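You operate a simulated robot arm through the tools that you are given. There is no shell and no other tool. Be economical: measure what you need, move in short steps, check, and stop when the job is done.

Carry out the task below with a simulated two-armed robot. There is one attempt and no reset: what you move stays moved.

JOB
Wipe up the spill on the top of the seal table with the rag and put it back.

The check looks at the end state, three seconds after you hand in, the way a careful person would. Anything else that was tipped, shoved, dropped, spilled or broken makes it a failure. Lids that push on must go on centred and level and be pressed home; caps that screw on are set level and turned clockwise until they are tight.

ROBOT AND FRAMES
Two 7-joint arms with two-finger parallel grippers on one trunk, on a base that drives. Base frame: it is fixed to the floor where the robot stands at the start and does not move with it; the origin is under the middle of the robot, x ahead of it, y to its left, z up. Units: cm, degrees, N and s.
The left shoulder is at the start at [7, 17.7, 94.5], the right one opposite. With the tool pointing down near the work surface each hand reaches from about 26 to 72 cm from the robot's upright axis, wherever it stands, measured 20 degrees to its own side. Payload 3.43 kg a hand.
The tool frame of a hand sits at the grasp point between the pads (the TCP): z along the fingers, y along the line on which they close. The tips reach 3 cm beyond it. Largest opening 9.4 cm; finger width 2.8, thickness 1; the body of the gripper, 5 by 9.6 cm, starts 5.5 cm behind the TCP.
Orientation is told as [roll, pitch, yaw] about the base's x, y, z axes, in that order, counted from this pose: with the fingers straight down and closing along the base's y, the tool's x points along the base's -x, its y along +y and its z along -z.

CONTROLS
- The arms move only by the tool arm_command. It takes "left_motion", "right_motion" or both (then of equal length, played together; a hand with none holds still); each is a list of rows, each an object of numbers (a shift or turn left out is 0, a gripper value left out holds the last): "tx", "ty", "tz": the shift along the base's x, y, z in units of 30 mm (1.0 is 30 mm); "rx", "ry", "rz": the turn, a rotation vector about the base's x, y, z in units of 8 degrees (1.0 is 8 degrees); "claw": the closure, from 0 (fully open) to 1 (shut). In form: [{"tx": .., "ty": .., "tz": .., "rx": .., "ry": .., "rz": .., "claw": ..}, ...]. A call has 1 to 20 rows; each row shifts and turns the commanded pose from where the row before left it. A call with a number of a shift or a turn outside -1 to 1 is refused whole. A row lasts 0.2 s, in which the tool goes at most 5 cm and 8.6 degrees; a call with a longer step from one row to the next is refused whole, and so is a gripper value outside its range. Where a pose cannot be reached the arm comes as near as it can. A force on the tool above 40 N (or 10 N above the force at the start of the call, whichever is more), or a blocked arm, ends the call early, and 0.2 s more pass. The fingers move at their own pace (about 15.3 cm/s each) and stop on an object; they squeeze with about 42 N. The grip force told is the motor's: it shows also when the fingers shut on nothing. Time passes only in rows, and 0.2 s behind the last, so rows that do not move let the fingers close. The reply holds the time, the measured pose of the TCP, the force on the tool along the base axes, the opening and the grip force, in the units named above and with some noise, with the torque about the TCP (base axes, N m) and any sound that the robot's microphone picked up, and new pictures: "show" is both (left out), scene, wrist or none (wrist: the cameras of the hands that moved).
- Cameras (640 x 400 px; columns grow to the right, rows downward): "scene" is now at [12.76, 2.98, 124.87]; the picture's right is [0.35, -0.94, 0.00], its down [-0.67, -0.25, -0.70] and it looks along [0.65, 0.24, -0.72] (base axes); focal length 266 px, centre (320, 200). "left" rides on the left gripper at [7.6, -1.4, -10.2] in its tool frame; the picture's right is [0.18, 0.98, 0.00], its down [-0.75, 0.14, -0.64] and it looks along [-0.63, 0.12, 0.77] (tool axes); focal length 243 px, centre (320, 200). "right" rides on the right gripper at [7.6, 1.4, -10.2] in its tool frame; the picture's right is [-0.18, 0.98, 0.00], its down [-0.75, -0.14, -0.64] and it looks along [-0.63, -0.12, 0.77] (tool axes); focal length 243 px, centre (320, 200). There is no depth. A picture from a camera that has moved, and an enlarged one, comes with that camera's place and axes in the base frame and with its lens.
- slide_trunk(by): slides the trunk up (or, below 0, down) by that many cm; the arms and the scene camera ride with it, the base frame stays. It gives what a move gives, with no picture.
- steer(legs): drives the robot by 1 to 6 legs, each [ahead, turn to the left] in cm and degrees, along the robot's own axes; the way and the turn of a leg run together, so that a leg with both is an arc; at most 150 cm and 180 degrees a leg. The arms and the cameras ride along, it lands a little off, and it stops where it bumps. It gives what a move gives, and a new picture of the scene camera.
- pan_tilt(pan, tilt): turns the head with the scene camera to pan (to the left, within 86 degrees either way) and tilt (down, from -29 to 69), counted from straight ahead of the robot. It gives what a move gives, and a new picture of the scene camera.
- enlarge(camera, box): a new picture of the part [left, top, right, bottom] of that camera's present view, enlarged. No time passes.
- finish_job(): hands the job in; it is judged then, once.

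Work in short steps. Places have to be worked out from the pictures, the camera data and where the tool is seen: move nearer, look again, correct. Check each grasp and each placing, and mend what went wrong. You have 120 turns and 260 pictures in all, those below and enlarged ones among them. Open the grippers and draw the arms clear of the work before you hand the job in, unless the task says otherwise; then end with one line.

The tools are called after "Call:" as name(argument=value, ...) on one line, values as JSON. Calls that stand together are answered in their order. arm_command: Moves the arms, as the interface text tells. Its arguments: {"type":"object","properties":{"left_motion":{"type":"array"},"right_motion":{"type":"array"},"show":{"type":"string","enum":["both","scene","wrist","none"]}},"required":[]} The other tools are called the same way: slide_trunk (by) slides the trunk up or down; steer (legs) drives the base; pan_tilt (pan, tilt) turns the head that bears the scene camera; enlarge (camera, box) takes an enlarged picture of a part of a camera's view; finish_job () hands the job in.

At the start:

```text
time_s: 0.0
left_position: [41.42, 29.76, 82.74]
left_orientation: [0.0, 0.0, 0.0]
left_force: [0.4, -0.6, -0.3]
left_wrist_torque: [-0.01, 0.01, -0.01]
left_finger_gap: 9.41
left_grip_force: 0.1
right_position: [35.67, -4.13, 87.86]
right_orientation: [-0.1, 0.1, 0.1]
right_force: [-0.8, 0.5, -0.8]
right_wrist_torque: [-0.02, 0.02, 0.0]
right_finger_gap: 9.4
right_grip_force: 0.1
trunk travel left (down, up): [-52.5, 31.5]
robot x, y, heading: [0.05, 0.04, -0.0]
head pan, tilt: [20.3, 45.7]
```

scene: 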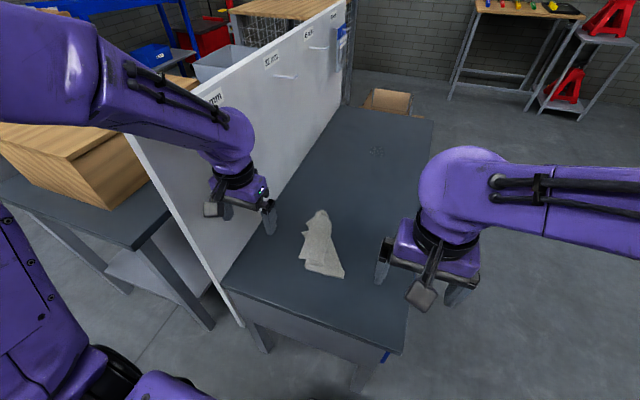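
right: 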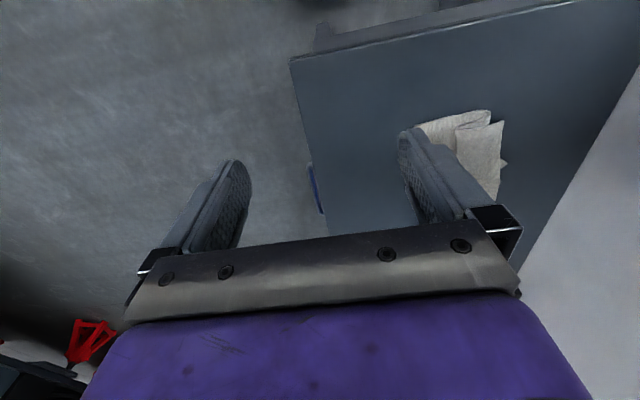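
left: 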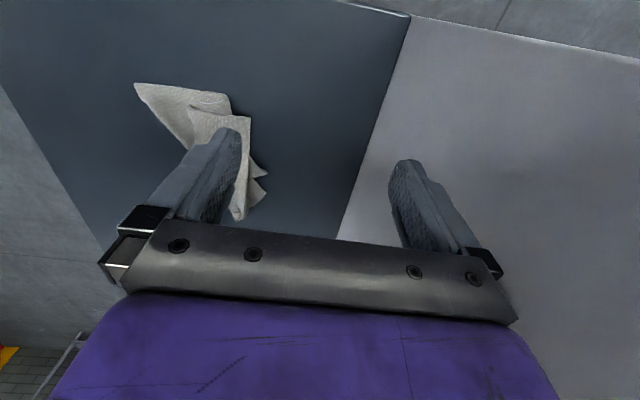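

The rag lies on the dark table ahead; I see no obvious spill yet. I enlarge the scene picture to look for labels and the spill.

Call:
enlarge(camera="scene", box=[180, 0, 440, 160])

Call:
enlarge(camera="scene", box=[220, 100, 460, 360])

Call:
pan_tilt(pan=20, tilt=15)

```text
2.46 times, centred on (310, 80) of scene
camera zoom: at [12.76, 2.98, 124.87], right [0.35, -0.94, 0.0], down [-0.67, -0.25, -0.7], along [0.65, 0.24, -0.72], focal length 654 px, centre (345, 495)
```

zoom: 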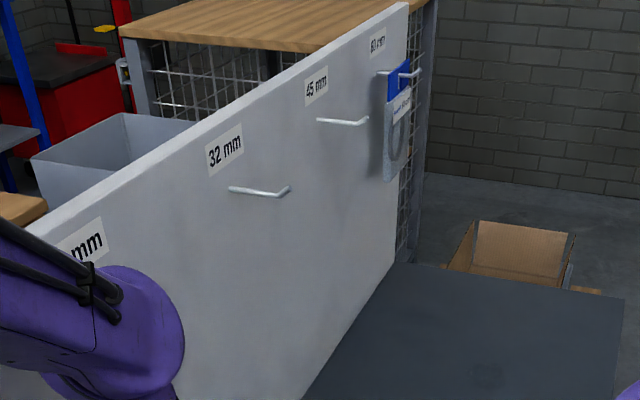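

```text
1.54 times, centred on (340, 230) of scene
camera zoom: at [12.76, 2.98, 124.87], right [0.35, -0.94, 0.0], down [-0.67, -0.25, -0.7], along [0.65, 0.24, -0.72], focal length 409 px, centre (289, 154)
```

zoom: 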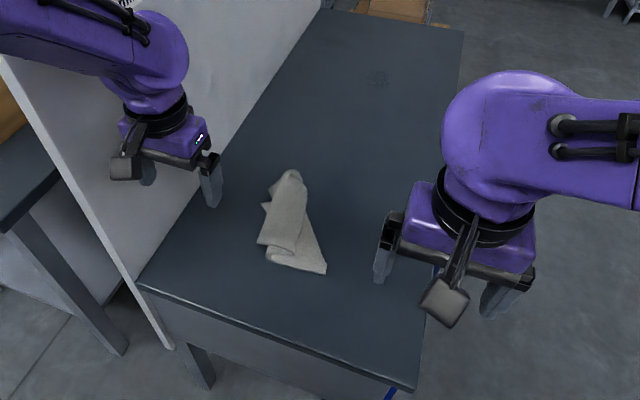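

```text
time_s: 1.0
left_position: [41.35, 29.56, 82.72]
left_orientation: [0.0, 0.0, -0.1]
left_force: [-0.3, 0.0, -0.4]
left_wrist_torque: [0.01, -0.01, -0.03]
left_finger_gap: 9.38
left_grip_force: 0.1
right_position: [35.65, -4.18, 87.85]
right_orientation: [0.0, 0.0, 0.1]
right_force: [-0.1, -0.3, 0.0]
right_wrist_torque: [0.02, 0.0, -0.01]
right_finger_gap: 9.38
right_grip_force: 0.1
trunk travel left (down, up): [-52.5, 31.5]
robot x, y, heading: [0.17, 0.13, 0.2]
head pan, tilt: [20.0, 15.0]
camera scene: at [13.97, 3.36, 129.64], right [0.34, -0.94, 0.0], down [-0.24, -0.09, -0.97], along [0.91, 0.33, -0.26], focal length 266 px, centre (320, 200)
```

scene: 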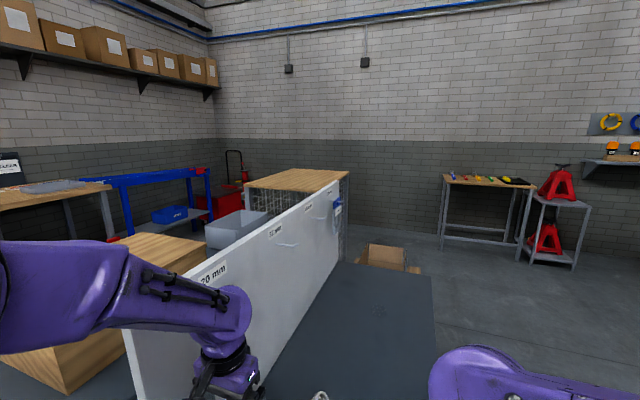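

The dark table has a board with size-labelled hooks. I enlarge the packet, the dark spot on the table, and the other benches to be sure.

Call:
enlarge(camera="scene", box=[300, 180, 380, 230])

Call:
enlarge(camera="scene", box=[330, 270, 450, 345])

Call:
enlarge(camera="scene", box=[430, 90, 640, 270])

Call:
enlarge(camera="scene", box=[0, 130, 260, 260])

```text
8.00 times, centred on (340, 205) of scene
camera zoom: at [13.97, 3.36, 129.64], right [0.34, -0.94, 0.0], down [-0.24, -0.09, -0.97], along [0.91, 0.33, -0.26], focal length 2125 px, centre (160, 160)
```

zoom: 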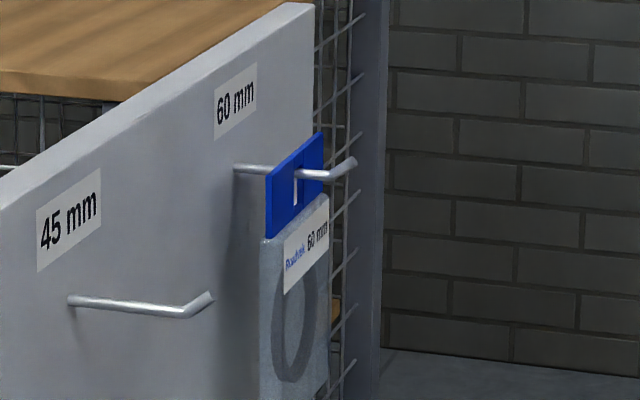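

```text
5.33 times, centred on (390, 308) of scene
camera zoom: at [13.97, 3.36, 129.64], right [0.34, -0.94, 0.0], down [-0.24, -0.09, -0.97], along [0.91, 0.33, -0.26], focal length 1417 px, centre (-53, -373)
```

zoom: 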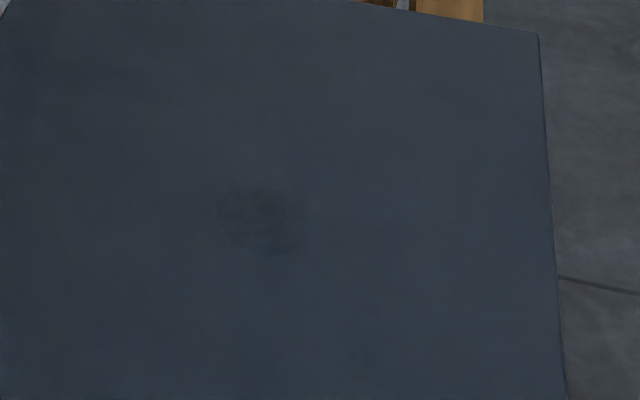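

```text
2.22 times, centred on (535, 180) of scene
camera zoom: at [13.97, 3.36, 129.64], right [0.34, -0.94, 0.0], down [-0.24, -0.09, -0.97], along [0.91, 0.33, -0.26], focal length 590 px, centre (-158, 244)
```

zoom: 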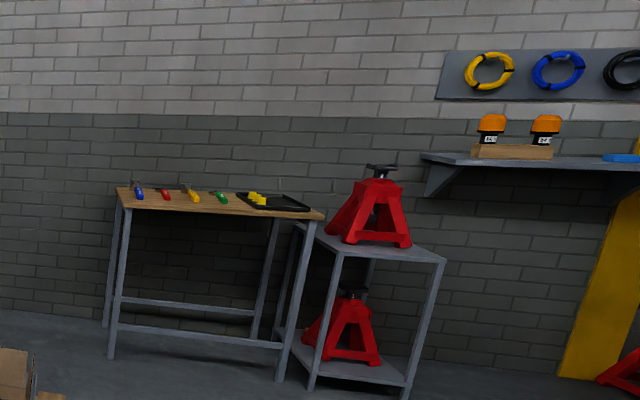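

```text
2.46 times, centred on (130, 195) of scene
camera zoom: at [13.97, 3.36, 129.64], right [0.34, -0.94, 0.0], down [-0.24, -0.09, -0.97], along [0.91, 0.33, -0.26], focal length 654 px, centre (788, 212)
```

zoom: 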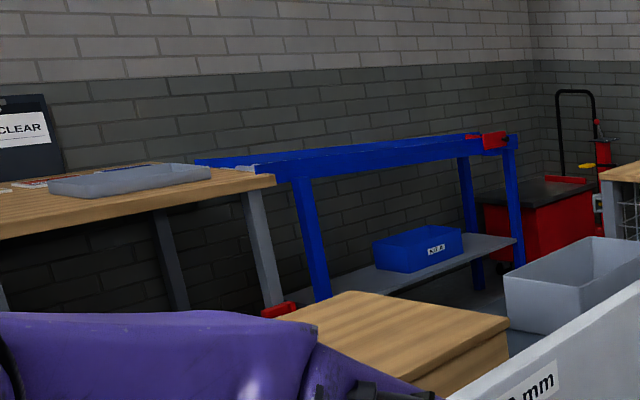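

The spill is the faint dark wet patch at about (103, 12) on this table (the 60 mm seals hang by it); the rag is near (52, 17), table top about z 62. I look to the right for driving room, then back down at the rag.

Call:
pan_tilt(pan=-50, tilt=35)

Call:
pan_tilt(pan=10, tilt=60)

```text
time_s: 2.4
left_position: [41.59, 29.6, 82.82]
left_orientation: [0.0, 0.0, -0.1]
left_force: [0.1, -0.1, 0.2]
left_wrist_torque: [0.03, 0.0, 0.02]
left_finger_gap: 9.4
left_grip_force: 0.1
right_position: [35.57, -4.08, 87.78]
right_orientation: [0.0, -0.1, 0.1]
right_force: [0.0, 0.4, -0.7]
right_wrist_torque: [0.0, 0.04, -0.02]
right_finger_gap: 9.43
right_grip_force: 0.0
trunk travel left (down, up): [-52.5, 31.5]
robot x, y, heading: [-0.05, -0.15, 0.2]
head pan, tilt: [-50.0, 35.0]
camera scene: at [10.86, -6.57, 126.45], right [-0.77, -0.64, 0.0], down [-0.37, 0.44, -0.82], along [0.53, -0.63, -0.57], focal length 266 px, centre (320, 200)
```

scene: 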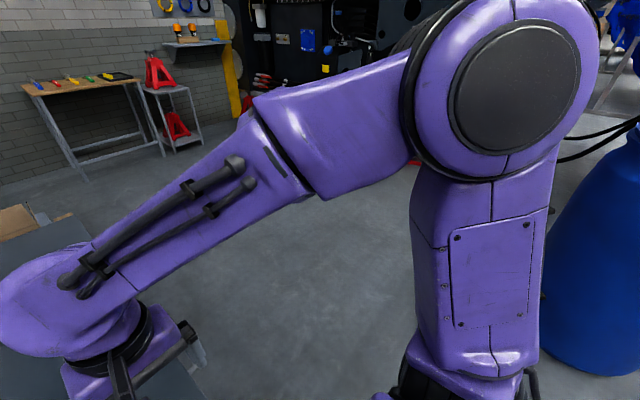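

```text
time_s: 3.7
left_position: [41.35, 29.62, 82.75]
left_orientation: [0.1, 0.1, 0.0]
left_force: [0.6, -0.8, -0.5]
left_wrist_torque: [0.03, 0.0, 0.03]
left_finger_gap: 9.39
left_grip_force: 0.1
right_position: [35.51, -4.14, 87.75]
right_orientation: [0.0, 0.0, 0.1]
right_force: [0.7, 0.0, -0.9]
right_wrist_torque: [0.01, 0.03, -0.01]
right_finger_gap: 9.4
right_grip_force: 0.1
trunk travel left (down, up): [-52.5, 31.5]
robot x, y, heading: [0.05, 0.25, -0.0]
head pan, tilt: [10.0, 60.0]
camera scene: at [11.76, 1.32, 123.02], right [0.17, -0.98, 0.0], down [-0.85, -0.15, -0.5], along [0.49, 0.09, -0.87], focal length 266 px, centre (320, 200)
```

scene: 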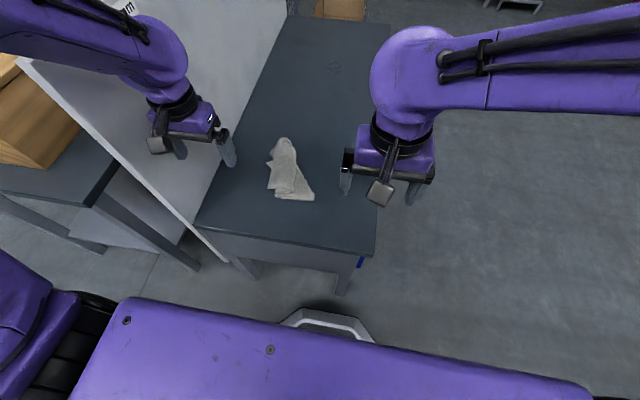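

Space to the right is clear except a drum well back. I zoom on the rag to choose a grasp.

Call:
enlarge(camera="scene", box=[230, 120, 350, 210])

Call:
enlarge(camera="scene", box=[270, 30, 390, 105])

Call:
enlarge(camera="left", box=[110, 60, 350, 230])

```text
4.44 times, centred on (290, 165) of scene
camera zoom: at [11.76, 1.32, 123.02], right [0.17, -0.98, 0.0], down [-0.85, -0.15, -0.5], along [0.49, 0.09, -0.87], focal length 1181 px, centre (453, 356)
```

zoom: 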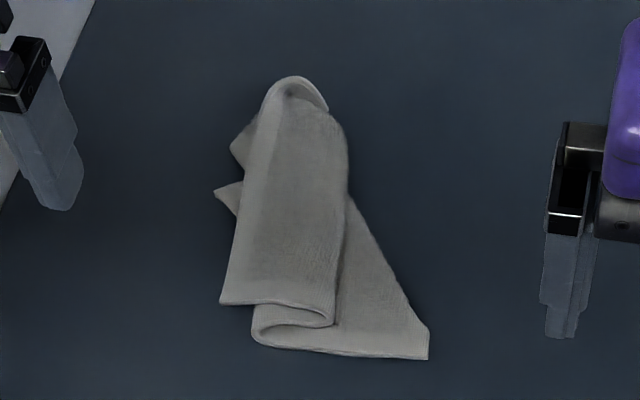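

```text
5.33 times, centred on (330, 68) of scene
camera zoom: at [11.76, 1.32, 123.02], right [0.17, -0.98, 0.0], down [-0.85, -0.15, -0.5], along [0.49, 0.09, -0.87], focal length 1417 px, centre (267, 907)
```

zoom: 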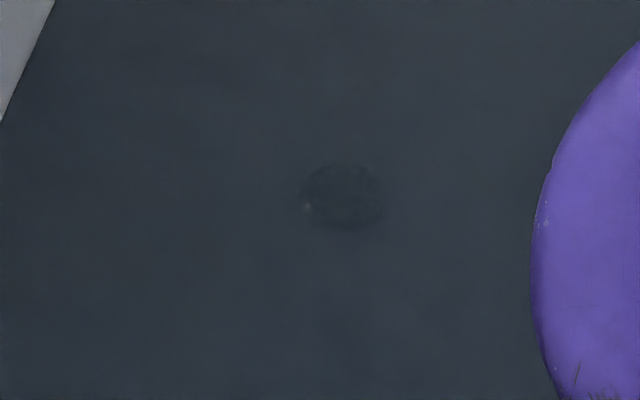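

```text
2.35 times, centred on (230, 145) of left
camera zoom: at [33.83, 28.17, 93.06], right [-0.18, 0.98, 0.0], down [0.75, 0.14, 0.64], along [0.63, 0.12, -0.77], focal length 571 px, centre (532, 329)
```

zoom: 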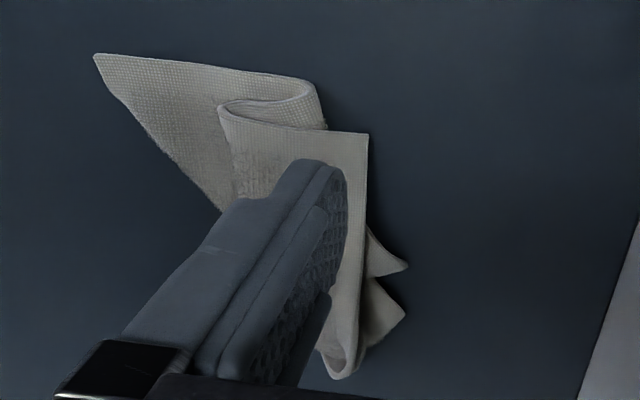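

The spill is a clear puddle about 6–7 cm wide near (102.8, 12.4). Two-view triangulation puts table/rag at z≈63, folded part's axis about 11° yaw, centre (54, 19). I bring the left hand above it.

Call:
arm_command(left_motion=[{"tx": 0.86, "ty": -0.71, "tz": -0.4, "rz": 0.275}, {"tx": 0.86, "ty": -0.71, "tz": -0.4, "rz": 0.275}, {"tx": 0.86, "ty": -0.71, "tz": -0.4, "rz": 0.275}, {"tx": 0.86, "ty": -0.71, "tz": -0.4, "rz": 0.275}, {"tx": 0.86, "ty": -0.71, "tz": -0.4, "rz": 0.275}, {}])

```text
time_s: 5.1
left_position: [54.26, 18.84, 76.81]
left_orientation: [0.0, 0.0, 11.1]
left_force: [-0.6, -0.8, -0.2]
left_wrist_torque: [0.0, -0.01, -0.01]
left_finger_gap: 9.44
left_grip_force: 0.0
right_position: [35.61, -4.06, 87.78]
right_orientation: [0.0, 0.0, 0.2]
right_force: [-0.4, -0.2, -0.1]
right_wrist_torque: [0.03, -0.03, -0.02]
right_finger_gap: 9.4
right_grip_force: 0.0
trunk travel left (down, up): [-52.5, 31.5]
robot x, y, heading: [-0.01, -0.02, -0.1]
head pan, tilt: [10.0, 60.0]
camera scene: at [11.69, 1.35, 123.03], right [0.17, -0.98, 0.0], down [-0.85, -0.15, -0.5], along [0.49, 0.09, -0.87], focal length 266 px, centre (320, 200)
camera left: at [47.05, 15.95, 87.21], right [-0.37, 0.93, 0.0], down [0.71, 0.28, 0.64], along [0.6, 0.24, -0.77], focal length 243 px, centre (320, 200)
```

scene: 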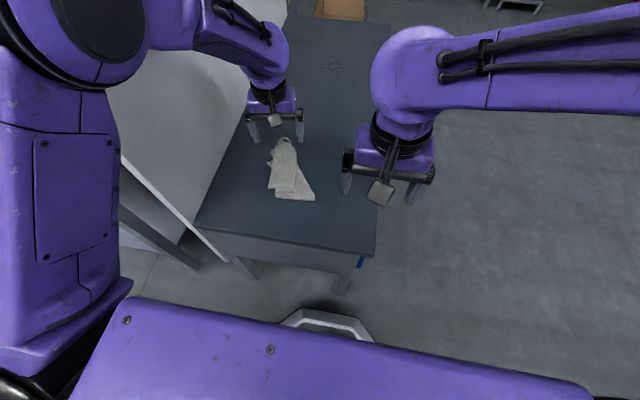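
left: 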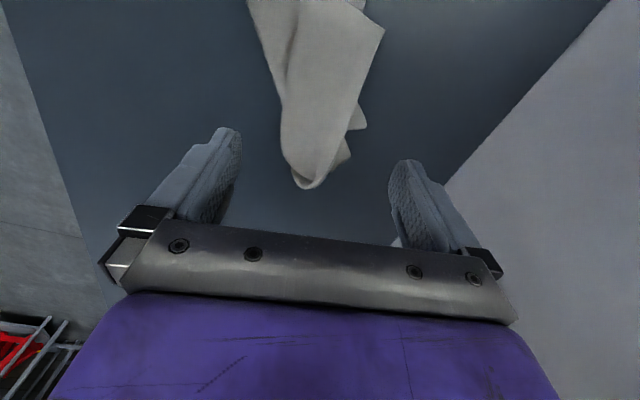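

The rag lies centred between the fingers. I lower about 9.5 cm and look.

Call:
arm_command(left_motion=[{"tz": -0.8}, {"tz": -0.8}, {"tz": -0.8}, {"tz": -0.75}, {}], show="wrist")

```text
time_s: 6.3
left_position: [54.22, 18.92, 67.37]
left_orientation: [0.0, 0.1, 11.0]
left_force: [0.1, 0.6, 0.6]
left_wrist_torque: [0.02, 0.0, -0.01]
left_finger_gap: 9.41
left_grip_force: 0.0
right_position: [35.5, -4.19, 87.73]
right_orientation: [0.0, -0.1, 0.1]
right_force: [0.0, -0.1, 0.6]
right_wrist_torque: [-0.01, -0.01, 0.04]
right_finger_gap: 9.38
right_grip_force: 0.0
trunk travel left (down, up): [-52.5, 31.5]
robot x, y, heading: [-0.11, -0.07, -0.2]
head pan, tilt: [10.0, 60.0]
camera left: at [47.07, 16.0, 77.67], right [-0.37, 0.93, 0.0], down [0.71, 0.28, 0.64], along [0.6, 0.24, -0.77], focal length 243 px, centre (320, 200)
```

left: 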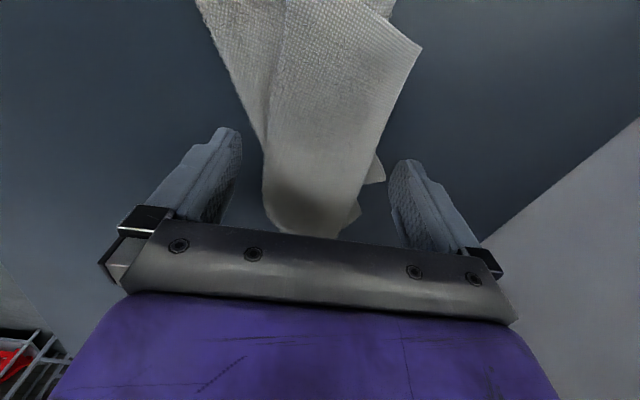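

Fingers straddle the rag. I lower slowly towards contact.

Call:
arm_command(left_motion=[{"tz": -0.2}, {"tz": -0.15}, {"tz": -0.1}, {}], show="none")

```text
time_s: 7.3
left_position: [54.36, 18.85, 66.01]
left_orientation: [0.0, 0.0, 10.9]
left_force: [-1.0, 0.2, 0.1]
left_wrist_torque: [-0.01, 0.01, 0.03]
left_finger_gap: 9.4
left_grip_force: 0.0
right_position: [35.55, -4.18, 87.8]
right_orientation: [0.0, 0.0, 0.1]
right_force: [-0.1, -0.2, -0.2]
right_wrist_torque: [0.01, 0.01, -0.04]
right_finger_gap: 9.38
right_grip_force: 0.0
trunk travel left (down, up): [-52.5, 31.5]
robot x, y, heading: [-0.04, 0.06, 0.2]
head pan, tilt: [10.0, 60.0]
```

No contact yet; down another few millimetres.

Call:
arm_command(left_motion=[{"tz": -0.08}, {"tz": -0.08}, {"tz": -0.08}, {}], show="wrist")

```text
time_s: 8.3
left_position: [54.29, 18.87, 65.27]
left_orientation: [-0.1, -0.1, 11.0]
left_force: [-0.3, -1.2, 2.8]
left_wrist_torque: [0.17, -0.02, 0.02]
left_finger_gap: 9.4
left_grip_force: 0.0
right_position: [35.63, -4.08, 87.77]
right_orientation: [0.0, -0.1, 0.1]
right_force: [0.0, 0.1, -0.5]
right_wrist_torque: [0.05, 0.04, 0.01]
right_finger_gap: 9.38
right_grip_force: 0.0
trunk travel left (down, up): [-52.5, 31.5]
robot x, y, heading: [-0.3, -0.21, 0.2]
head pan, tilt: [10.0, 60.0]
camera left: at [47.16, 16.04, 75.52], right [-0.37, 0.93, 0.0], down [0.71, 0.28, 0.64], along [0.6, 0.24, -0.77], focal length 243 px, centre (320, 200)
```

left: 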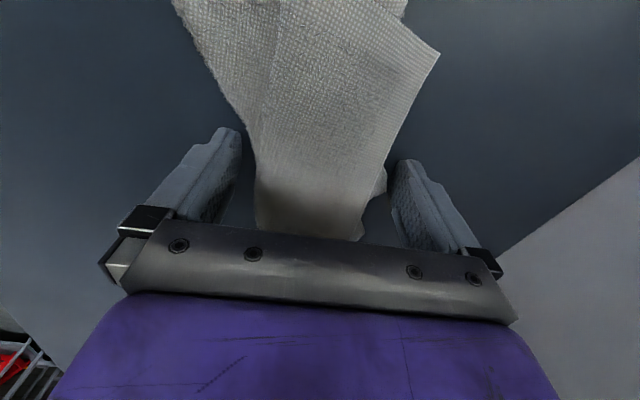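

Light touch: table top is near z 62.2. I back off a hair and close.

Call:
arm_command(left_motion=[{"tz": 0.05, "claw": 0.3}, {"claw": 0.6}, {"claw": 1.0}, {"claw": 1.0}, {"claw": 1.0}], show="wrist")

```text
time_s: 9.5
left_position: [54.45, 19.02, 65.36]
left_orientation: [-0.1, 0.0, 11.0]
left_force: [-0.5, -1.2, 1.7]
left_wrist_torque: [-0.03, 0.0, 0.03]
left_finger_gap: 1.46
left_grip_force: 41.8
right_position: [35.63, -4.09, 87.81]
right_orientation: [0.0, 0.0, 0.1]
right_force: [0.0, 0.0, 0.0]
right_wrist_torque: [0.04, -0.01, -0.01]
right_finger_gap: 9.41
right_grip_force: 0.1
trunk travel left (down, up): [-52.5, 31.5]
robot x, y, heading: [0.29, 0.28, 0.1]
head pan, tilt: [10.0, 60.0]
camera left: at [47.12, 16.07, 75.67], right [-0.37, 0.93, 0.0], down [0.71, 0.28, 0.64], along [0.6, 0.24, -0.77], focal length 243 px, centre (320, 200)
```

left: 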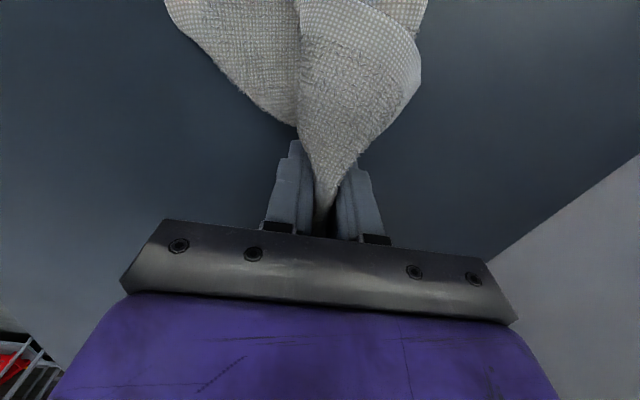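

The cloth is pinched, 1.5 cm between the pads. I lift it 15 cm.

Call:
arm_command(left_motion=[{"tz": 0.4}, {"tz": 0.8}, {"tz": 1}, {"tz": 1}, {"tz": 1}, {"tz": 0.8}, {}])

```text
time_s: 11.1
left_position: [54.26, 18.98, 80.47]
left_orientation: [0.0, 0.0, 11.1]
left_force: [1.1, 0.5, -0.2]
left_wrist_torque: [0.03, 0.01, 0.03]
left_finger_gap: 1.45
left_grip_force: 42.0
right_position: [35.71, -4.07, 87.77]
right_orientation: [0.0, -0.1, 0.1]
right_force: [-0.6, 0.4, -0.1]
right_wrist_torque: [-0.04, -0.04, 0.01]
right_finger_gap: 9.39
right_grip_force: 0.1
trunk travel left (down, up): [-52.5, 31.5]
robot x, y, heading: [-0.12, -0.09, -0.0]
head pan, tilt: [10.0, 60.0]
camera scene: at [11.8, 1.33, 123.01], right [0.17, -0.98, 0.0], down [-0.85, -0.15, -0.5], along [0.49, 0.09, -0.87], focal length 266 px, centre (320, 200)
camera left: at [47.14, 16.1, 90.78], right [-0.37, 0.93, 0.0], down [0.71, 0.28, 0.64], along [0.6, 0.24, -0.77], focal length 243 px, centre (320, 200)
```

scene: 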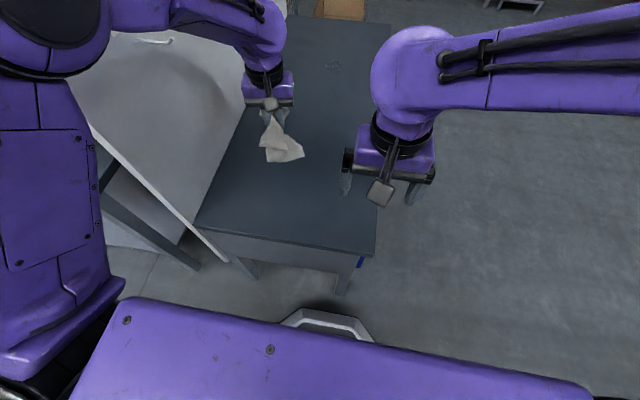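
left: 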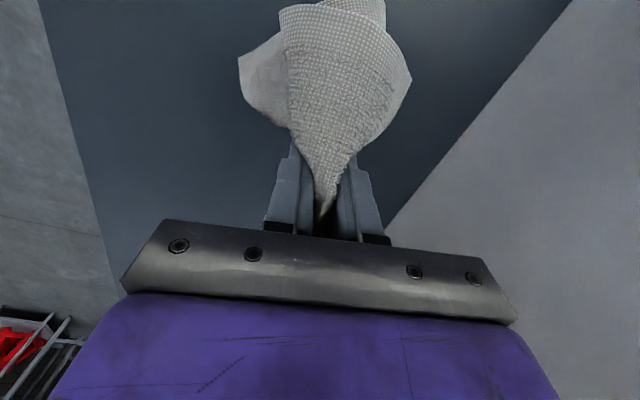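

The rag is held and hanging clear. I back away from the table and turn right, then look ahead.

Call:
steer(legs=[[-15, 0], [0, -90]])

Call:
pan_tilt(pan=0, tilt=35)

```text
time_s: 16.2
left_position: [4.67, -54.06, 80.32]
left_orientation: [-0.2, 0.0, -78.4]
left_force: [-0.3, -0.9, -0.4]
left_wrist_torque: [0.01, 0.01, 0.26]
left_finger_gap: 1.31
left_grip_force: 41.9
right_position: [-18.71, -35.65, 87.8]
right_orientation: [0.0, 0.1, -89.3]
right_force: [-0.3, -0.2, -0.1]
right_wrist_torque: [0.01, 0.01, 0.03]
right_finger_gap: 9.39
right_grip_force: 0.1
trunk travel left (down, up): [-52.5, 31.5]
robot x, y, heading: [-15.03, -0.09, -89.4]
head pan, tilt: [10.0, 60.0]
camera scene: at [-13.51, -11.42, 123.02], right [-0.98, -0.19, 0.0], down [-0.16, 0.85, -0.5], along [0.09, -0.49, -0.87], focal length 266 px, centre (320, 200)
```

scene: 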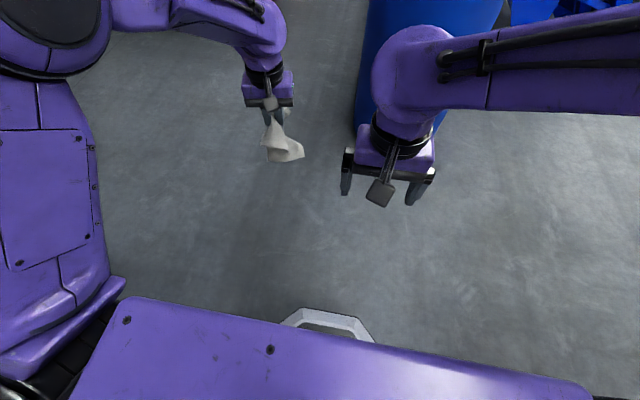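

```text
time_s: 17.1
left_position: [4.6, -54.03, 80.32]
left_orientation: [0.0, 0.0, -78.4]
left_force: [-0.4, -0.4, 0.3]
left_wrist_torque: [-0.03, -0.01, 0.3]
left_finger_gap: 1.29
left_grip_force: 41.7
right_position: [-18.61, -35.73, 87.78]
right_orientation: [0.0, 0.0, -89.3]
right_force: [1.6, -0.1, 0.0]
right_wrist_torque: [0.01, -0.02, 0.01]
right_finger_gap: 9.42
right_grip_force: 0.1
trunk travel left (down, up): [-52.5, 31.5]
robot x, y, heading: [-14.66, 0.15, -89.4]
head pan, tilt: [0.0, 35.0]
camera scene: at [-14.61, -13.68, 126.44], right [-1.0, -0.01, 0.0], down [-0.01, 0.57, -0.82], along [0.01, -0.82, -0.57], focal length 266 px, centre (320, 200)
```

scene: 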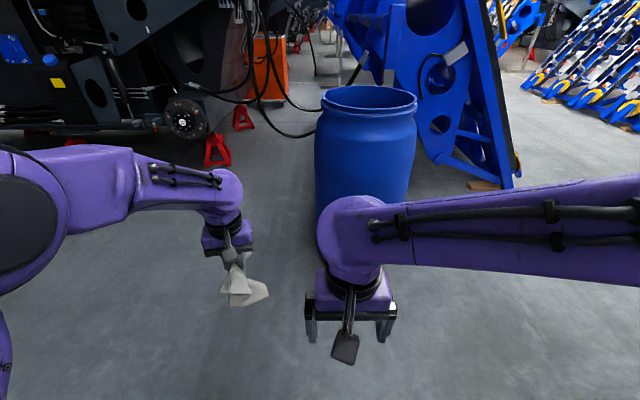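

The drum front is near y −138, so 47 cm ahead then a left turn is clear. I drive there and along the table's right side.

Call:
steer(legs=[[47, 0], [0, 90]])

```text
time_s: 23.7
left_position: [39.92, -27.53, 80.47]
left_orientation: [0.0, 0.0, 11.2]
left_force: [-0.5, 0.2, -0.4]
left_wrist_torque: [0.0, -0.02, -0.3]
left_finger_gap: 1.18
left_grip_force: 42.4
right_position: [21.29, -50.59, 87.84]
right_orientation: [0.0, 0.0, 0.4]
right_force: [-0.2, -0.5, 0.6]
right_wrist_torque: [0.0, 0.0, 0.02]
right_finger_gap: 9.41
right_grip_force: 0.1
trunk travel left (down, up): [-52.5, 31.5]
robot x, y, heading: [-14.48, -46.76, 0.3]
head pan, tilt: [0.0, 35.0]
camera scene: at [-0.36, -46.43, 126.45], right [0.0, -1.0, 0.0], down [-0.57, 0.0, -0.82], along [0.82, 0.0, -0.57], focal length 266 px, centre (320, 200)
```

scene: 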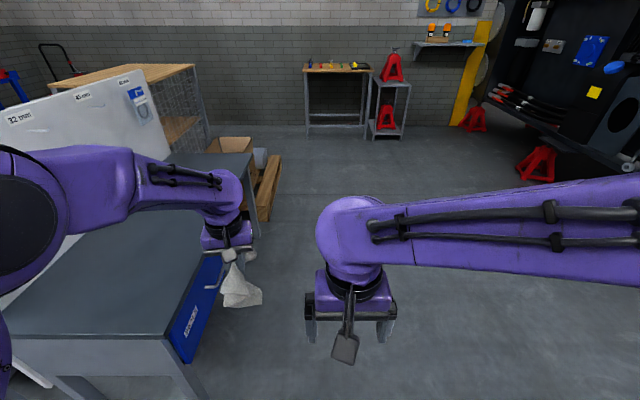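

A blue panel hangs on the table's right side. I look at it before driving past.

Call:
enlarge(camera="scene", box=[130, 130, 310, 370])

Call:
pan_tilt(pan=15, tilt=55)

```text
1.67 times, centred on (220, 250) of scene
camera zoom: at [-0.36, -46.43, 126.45], right [0.0, -1.0, 0.0], down [-0.57, 0.0, -0.82], along [0.82, 0.0, -0.57], focal length 443 px, centre (487, 117)
```

zoom: 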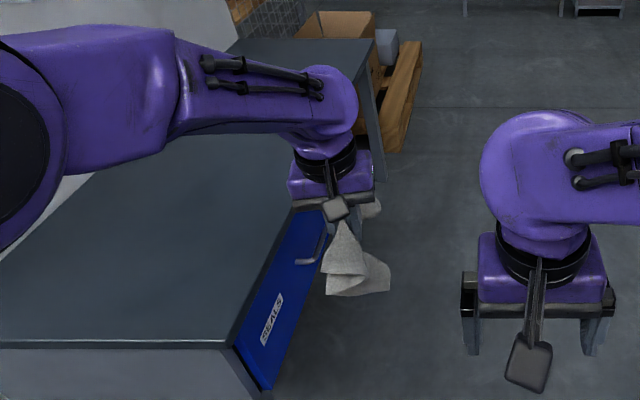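

```text
time_s: 24.6
left_position: [39.87, -27.42, 80.43]
left_orientation: [0.0, 0.1, 11.1]
left_force: [0.1, -0.8, -0.5]
left_wrist_torque: [-0.01, 0.0, -0.27]
left_finger_gap: 1.2
left_grip_force: 42.3
right_position: [21.24, -50.66, 87.95]
right_orientation: [0.0, 0.0, 0.4]
right_force: [0.7, 0.7, 1.1]
right_wrist_torque: [-0.01, 0.0, -0.03]
right_finger_gap: 9.4
right_grip_force: 0.1
trunk travel left (down, up): [-52.5, 31.5]
robot x, y, heading: [-14.36, -46.91, 0.2]
head pan, tilt: [15.0, 55.0]
camera scene: at [-2.2, -44.6, 123.63], right [0.26, -0.96, 0.0], down [-0.79, -0.21, -0.57], along [0.55, 0.15, -0.82], focal length 266 px, centre (320, 200)
```

scene: 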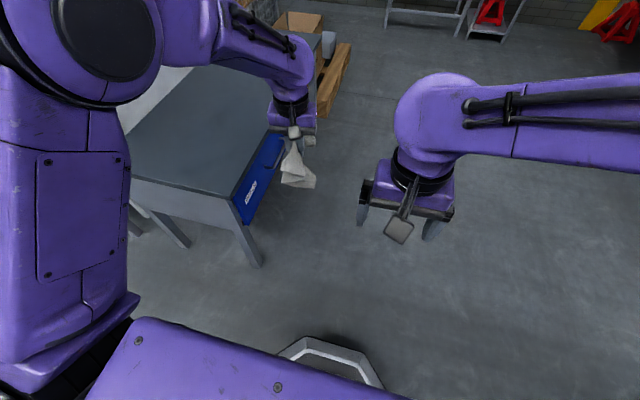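

The drawer's label "SEALS" confirms this table. I drive along its side to about x 109 and turn to face it.

Call:
steer(legs=[[123, 0]])

```text
time_s: 30.8
left_position: [162.59, -26.71, 80.39]
left_orientation: [0.1, -0.1, 11.4]
left_force: [0.5, 0.5, -0.2]
left_wrist_torque: [0.04, 0.02, -0.29]
left_finger_gap: 1.19
left_grip_force: 41.5
right_position: [144.0, -49.84, 87.77]
right_orientation: [-0.1, 0.0, 0.3]
right_force: [0.4, 0.2, 0.9]
right_wrist_torque: [0.02, 0.01, -0.01]
right_finger_gap: 9.4
right_grip_force: 0.0
trunk travel left (down, up): [-52.5, 31.5]
robot x, y, heading: [108.35, -45.93, 0.3]
head pan, tilt: [15.0, 55.0]
camera scene: at [120.59, -43.9, 123.62], right [0.27, -0.96, 0.0], down [-0.79, -0.22, -0.57], along [0.55, 0.15, -0.82], focal length 266 px, centre (320, 200)
```

scene: 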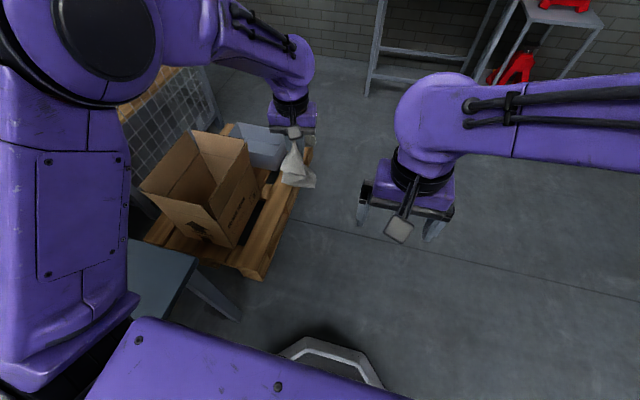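

The box on the pallet tops out near z 50, below my hand. I turn left to face the table.

Call:
steer(legs=[[0, 90]])

Call:
pan_tilt(pan=0, tilt=55)

```text
time_s: 35.0
left_position: [89.6, 8.33, 80.37]
left_orientation: [0.0, 0.0, 100.9]
left_force: [-0.8, 0.1, -0.2]
left_wrist_torque: [-0.01, 0.06, -0.25]
left_finger_gap: 1.16
left_grip_force: 41.6
right_position: [112.62, -10.44, 87.84]
right_orientation: [0.1, 0.1, 89.9]
right_force: [0.4, -0.3, -0.1]
right_wrist_torque: [0.02, 0.0, 0.01]
right_finger_gap: 9.41
right_grip_force: 0.0
trunk travel left (down, up): [-52.5, 31.5]
robot x, y, heading: [108.62, -46.15, 90.0]
head pan, tilt: [15.0, 55.0]
camera scene: at [106.74, -33.86, 123.62], right [0.97, 0.26, 0.0], down [0.21, -0.79, -0.57], along [-0.15, 0.55, -0.82], focal length 266 px, centre (320, 200)
```

scene: 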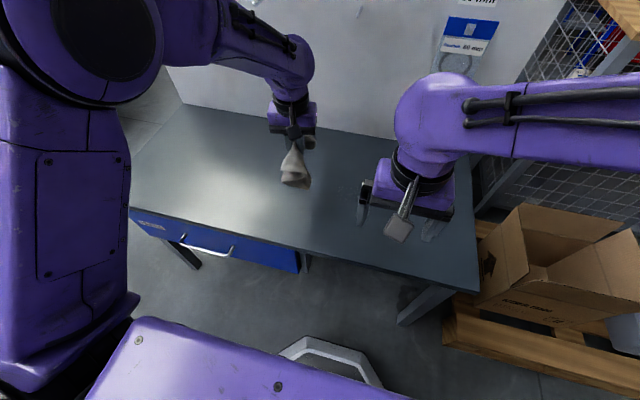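

```text
time_s: 35.7
left_position: [89.56, 8.29, 80.47]
left_orientation: [0.1, 0.0, 101.0]
left_force: [0.6, 0.6, -0.7]
left_wrist_torque: [0.02, 0.05, -0.27]
left_finger_gap: 1.12
left_grip_force: 41.9
right_position: [112.56, -10.41, 87.92]
right_orientation: [0.0, 0.0, 90.0]
right_force: [-0.1, 0.1, -0.4]
right_wrist_torque: [0.02, 0.01, -0.04]
right_finger_gap: 9.4
right_grip_force: 0.0
trunk travel left (down, up): [-52.5, 31.5]
robot x, y, heading: [108.53, -45.77, 89.9]
head pan, tilt: [0.0, 55.0]
camera scene: at [108.62, -33.62, 123.62], right [1.0, 0.0, 0.0], down [0.0, -0.82, -0.57], along [0.0, 0.57, -0.82], focal length 266 px, centre (320, 200)
```

scene: 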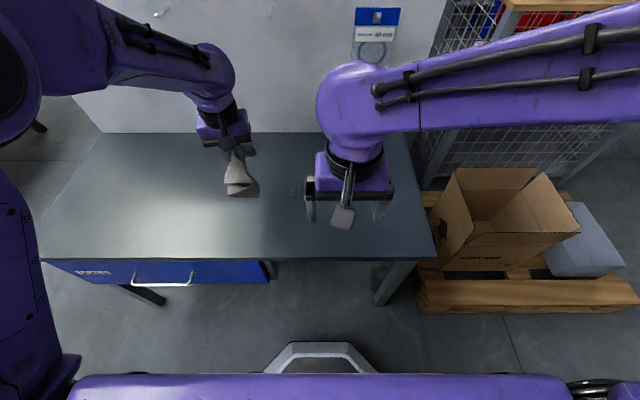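

The spill shows at (296,190), about (101.7, 12.5). I move the right hand out of the way and bring the rag above the spill's left edge.

Call:
arm_command(right_motion=[{"tx": 0.8, "tz": 0.3}, {"tx": 0.8, "tz": 0.3}, {"tx": 0.8, "tz": 0.3}, {"tx": 0.8, "tz": 0.3, "ty": -0.3}, {"tx": 0.8, "ty": -0.3}, {"tx": 0.8, "ty": -0.3}], left_motion=[{"ty": 0.2}, {"ty": 0.2}, {"ty": 0.2}, {"ty": 0.2}, {"ty": 0.2}, {"ty": 0.2}])

Call:
enlarge(camera="scene", box=[200, 130, 380, 240])

```text
time_s: 37.1
left_position: [89.83, 11.86, 80.38]
left_orientation: [0.0, 0.0, 101.0]
left_force: [0.2, 0.2, -1.0]
left_wrist_torque: [-0.05, 0.06, -0.29]
left_finger_gap: 1.16
left_grip_force: 42.0
right_position: [127.26, -13.1, 91.43]
right_orientation: [0.1, -0.1, 89.9]
right_force: [1.3, -0.2, 0.6]
right_wrist_torque: [0.01, 0.02, -0.04]
right_finger_gap: 9.38
right_grip_force: 0.0
trunk travel left (down, up): [-52.5, 31.5]
robot x, y, heading: [108.38, -46.29, 89.8]
head pan, tilt: [0.0, 55.0]
camera scene: at [108.82, -33.62, 123.62], right [1.0, 0.0, 0.0], down [0.0, -0.82, -0.57], along [0.0, 0.57, -0.82], focal length 266 px, centre (320, 200)
camera right: at [125.86, -20.75, 101.53], right [-0.98, 0.18, 0.0], down [0.14, 0.75, 0.64], along [0.12, 0.63, -0.77], focal length 243 px, centre (320, 200)
camera left: at [92.54, 4.64, 90.73], right [-0.93, -0.37, 0.0], down [-0.28, 0.71, 0.64], along [-0.24, 0.6, -0.77], focal length 243 px, centre (320, 200)
```

scene: 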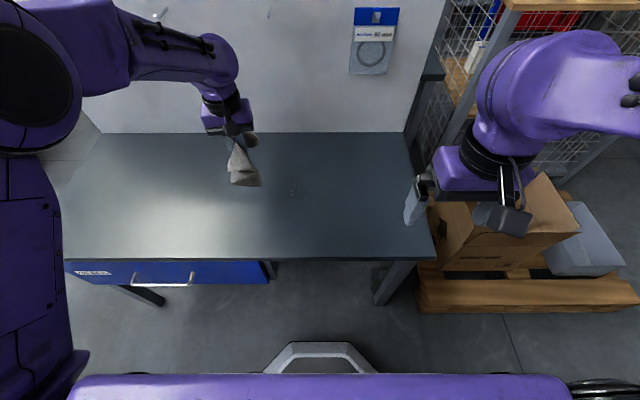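
right: 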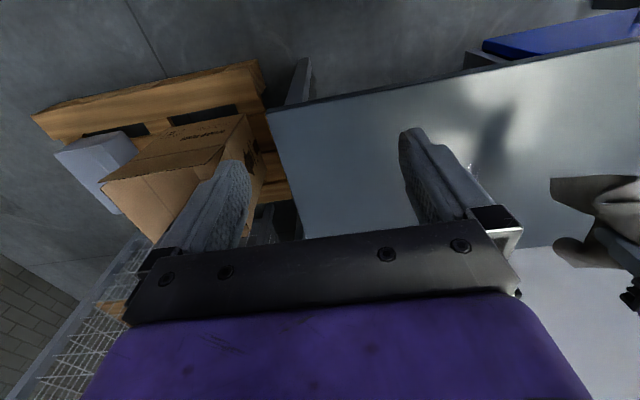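
left: 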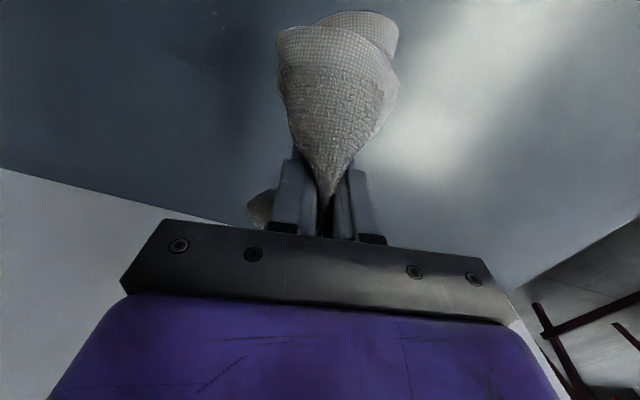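

```text
3.56 times, centred on (290, 185) of scene
camera zoom: at [108.82, -33.62, 123.62], right [1.0, 0.0, 0.0], down [0.0, -0.82, -0.57], along [0.0, 0.57, -0.82], focal length 945 px, centre (427, 253)
```

zoom: 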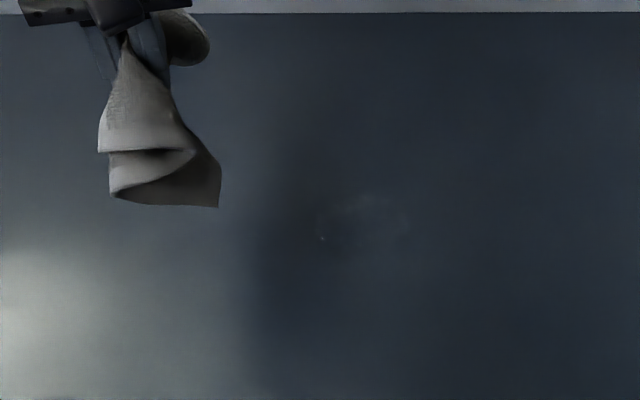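

Spill centre ≈ (103, 12.5), about 8×7 cm. I move the rag to its left edge and down near the surface.

Call:
arm_command(left_motion=[{"tx": 0.6, "ty": 0.34, "tz": -0.7}, {"tx": 0.6, "ty": 0.34, "tz": -0.8}, {"tx": 0.6, "ty": 0.34, "tz": -0.8}, {"tx": 0.6, "ty": 0.34, "tz": -0.8}, {"tz": -0.8}, {"tz": -0.5}, {}])

```text
time_s: 38.7
left_position: [96.81, 16.03, 67.02]
left_orientation: [0.0, 0.1, 100.7]
left_force: [-0.3, 0.8, 0.2]
left_wrist_torque: [-0.06, 0.02, -0.27]
left_finger_gap: 1.14
left_grip_force: 41.8
right_position: [127.08, -13.08, 91.31]
right_orientation: [0.0, 0.0, 90.0]
right_force: [-0.5, -0.1, -0.3]
right_wrist_torque: [0.01, 0.01, -0.03]
right_finger_gap: 9.41
right_grip_force: 0.1
trunk travel left (down, up): [-52.5, 31.5]
robot x, y, heading: [108.42, -46.32, 89.9]
head pan, tilt: [0.0, 55.0]
camera scene: at [108.63, -33.64, 123.63], right [1.0, 0.0, 0.0], down [0.0, -0.82, -0.57], along [0.0, 0.57, -0.82], focal length 266 px, centre (320, 200)
camera left: at [99.63, 8.87, 77.43], right [-0.93, -0.37, 0.0], down [-0.28, 0.71, 0.64], along [-0.24, 0.6, -0.77], focal length 243 px, centre (320, 200)
```

scene: 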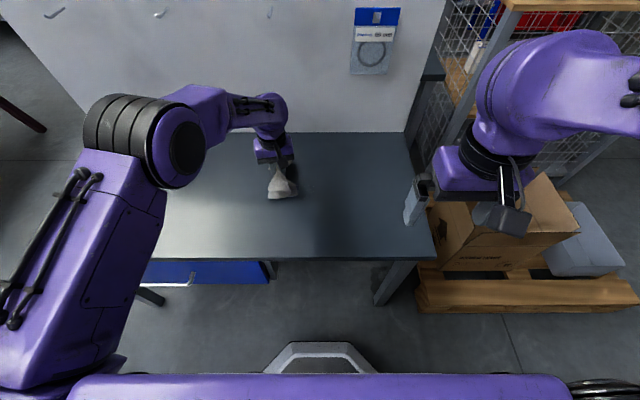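
left: 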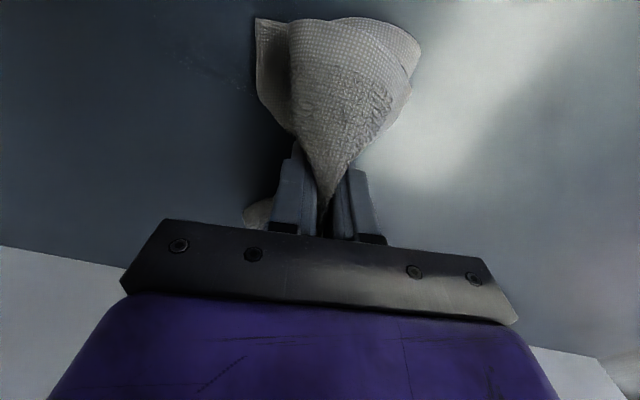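

Now I press down gently to the surface.

Call:
arm_command(left_motion=[{"tz": -0.3}, {"tz": -0.15}, {"tz": -0.1}, {"tz": -0.08}, {}], show="wrist")

```text
time_s: 39.9
left_position: [96.68, 16.03, 65.65]
left_orientation: [0.0, -0.3, 100.9]
left_force: [-0.8, 3.7, 18.7]
left_wrist_torque: [-0.08, 0.04, -0.26]
left_finger_gap: 1.17
left_grip_force: 42.4
right_position: [127.08, -13.2, 91.48]
right_orientation: [0.1, 0.0, 90.0]
right_force: [0.5, -0.3, -0.4]
right_wrist_torque: [0.0, -0.02, -0.03]
right_finger_gap: 9.43
right_grip_force: 0.1
trunk travel left (down, up): [-52.5, 31.5]
robot x, y, heading: [108.88, -46.27, 90.0]
head pan, tilt: [0.0, 55.0]
camera left: at [99.61, 8.8, 75.88], right [-0.93, -0.37, 0.0], down [-0.28, 0.71, 0.65], along [-0.24, 0.6, -0.76], focal length 243 px, centre (320, 200)
```

left: 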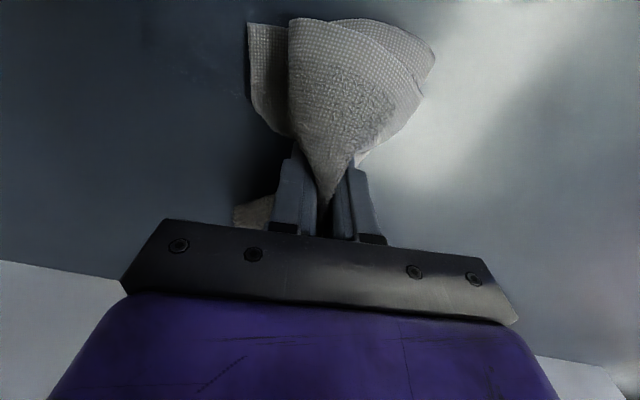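

18 N of pressing through the cloth. I ease slightly and wipe in strokes across the spill.

Call:
arm_command(left_motion=[{"tx": 0.5, "tz": 0.04}, {"tx": 0.6}, {"tx": 0.6}, {"tx": 0.6}, {"tx": 0.6}, {"tx": 0.6}, {"tx": 0.6}, {"ty": -0.6}, {"tx": -0.6}, {"tx": -0.6}, {"tx": -0.6}, {"tx": -0.6}, {"tx": -0.6}, {"tx": -0.6}, {"tx": -0.6}, {"ty": -0.6}, {"tx": 0.6}, {"tx": 0.6}, {"tx": 0.6}, {"tx": 0.6}])

```text
time_s: 44.1
left_position: [103.76, 12.3, 65.57]
left_orientation: [0.1, -0.2, 100.8]
left_force: [-8.0, -0.1, 21.2]
left_wrist_torque: [-0.18, 0.3, -0.32]
left_finger_gap: 1.17
left_grip_force: 41.8
right_position: [127.02, -13.3, 91.55]
right_orientation: [0.0, -0.2, 90.1]
right_force: [0.4, -0.6, -1.1]
right_wrist_torque: [-0.01, 0.02, -0.03]
right_finger_gap: 9.41
right_grip_force: 0.2
trunk travel left (down, up): [-52.5, 31.5]
robot x, y, heading: [108.77, -45.95, 89.8]
head pan, tilt: [0.0, 55.0]
camera scene: at [108.62, -33.93, 123.66], right [1.0, 0.0, 0.0], down [0.0, -0.82, -0.58], along [0.0, 0.58, -0.82], focal length 266 px, centre (320, 200)
camera left: at [106.5, 5.08, 75.87], right [-0.93, -0.37, 0.0], down [-0.28, 0.71, 0.64], along [-0.24, 0.6, -0.77], focal length 243 px, centre (320, 200)
```

scene: 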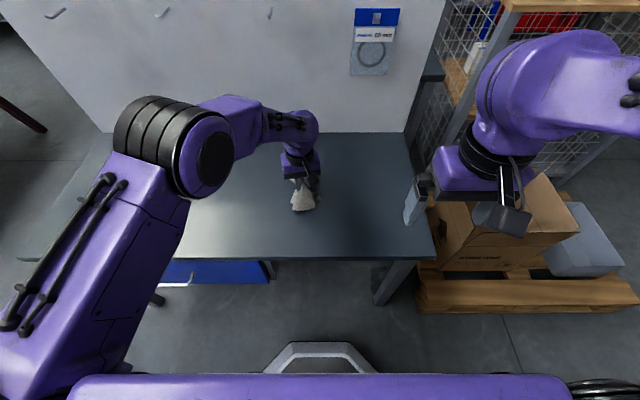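
left: 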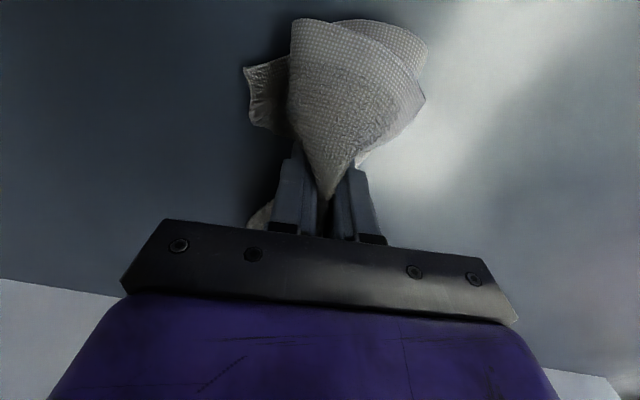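

Wiping runs well. I continue the strokes nearer the robot.

Call:
arm_command(left_motion=[{"tx": 0.6}, {"tx": 0.6}, {"tx": 0.6}, {"ty": -0.6}, {"tx": -0.6}, {"tx": -0.6}, {"tx": -0.6}, {"tx": -0.6}, {"tx": -0.6}, {"tx": -0.6}, {"tx": -0.6}, {"ty": -0.6}, {"tx": 0.6}, {"tx": 0.6}, {"tx": 0.6}, {"tx": 0.6}, {"tx": 0.6}, {"tx": 0.6}, {"tx": 0.6}], show="none")

Call:
arm_command(left_motion=[{"tz": 0.5}, {"tz": 1}, {"tz": 1, "tx": -0.8}, {"tz": 1, "tx": -1}, {"tz": 1, "tx": -1}, {"tx": -1}, {"tx": -1}, {"tx": -1}, {"tx": -1}])

Call:
enlarge(camera="scene", box=[200, 130, 380, 240])

```text
time_s: 48.1
left_position: [108.95, 8.7, 65.51]
left_orientation: [0.0, -0.2, 100.9]
left_force: [-5.2, 0.2, 16.6]
left_wrist_torque: [-0.13, 0.18, -0.32]
left_finger_gap: 1.15
left_grip_force: 42.6
right_position: [127.03, -13.23, 91.52]
right_orientation: [-0.1, -0.1, 89.9]
right_force: [-0.4, 0.5, -0.9]
right_wrist_torque: [-0.02, -0.02, -0.02]
right_finger_gap: 9.41
right_grip_force: 0.1
trunk travel left (down, up): [-52.5, 31.5]
robot x, y, heading: [108.38, -46.05, 89.9]
head pan, tilt: [0.0, 55.0]
```

```text
time_s: 50.1
left_position: [88.55, 8.55, 79.15]
left_orientation: [0.0, 0.1, 100.8]
left_force: [-0.1, 0.3, -0.8]
left_wrist_torque: [0.03, 0.01, -0.27]
left_finger_gap: 1.17
left_grip_force: 41.9
right_position: [126.99, -13.18, 91.51]
right_orientation: [0.1, 0.0, 89.9]
right_force: [0.1, 0.3, -0.5]
right_wrist_torque: [0.01, -0.02, 0.01]
right_finger_gap: 9.39
right_grip_force: 0.0
trunk travel left (down, up): [-52.5, 31.5]
robot x, y, heading: [108.2, -46.06, 89.8]
head pan, tilt: [0.0, 55.0]
camera scene: at [108.53, -33.63, 123.62], right [1.0, 0.0, 0.0], down [0.0, -0.82, -0.57], along [0.0, 0.57, -0.82], focal length 266 px, centre (320, 200)
camera left: at [91.41, 1.36, 89.45], right [-0.93, -0.37, 0.0], down [-0.28, 0.71, 0.64], along [-0.23, 0.6, -0.77], focal length 243 px, centre (320, 200)
```

scene: 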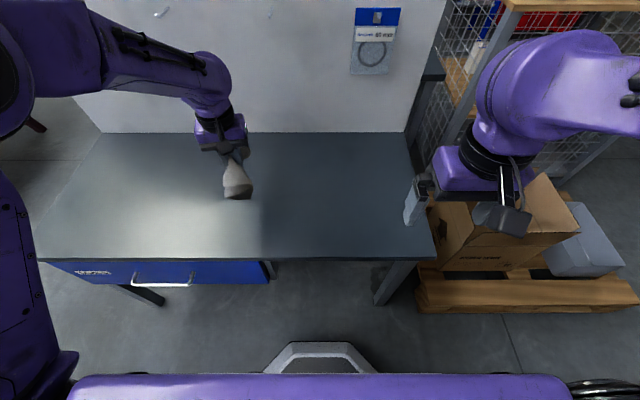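
left: 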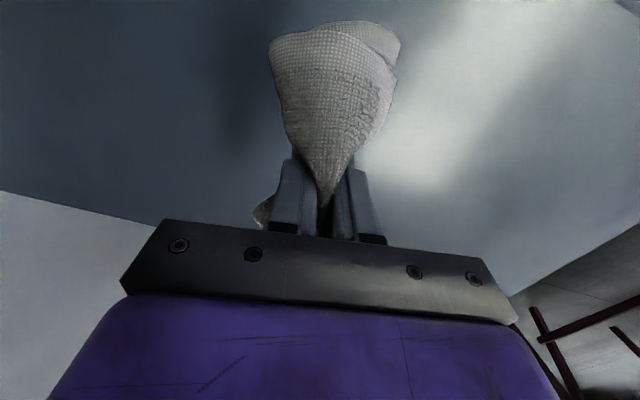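

```text
3.56 times, centred on (290, 185) of scene
camera zoom: at [108.53, -33.63, 123.62], right [1.0, 0.0, 0.0], down [0.0, -0.82, -0.57], along [0.0, 0.57, -0.82], focal length 945 px, centre (427, 253)
```

zoom: 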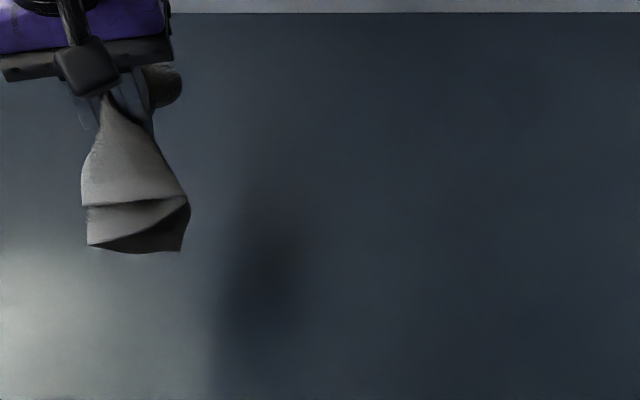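

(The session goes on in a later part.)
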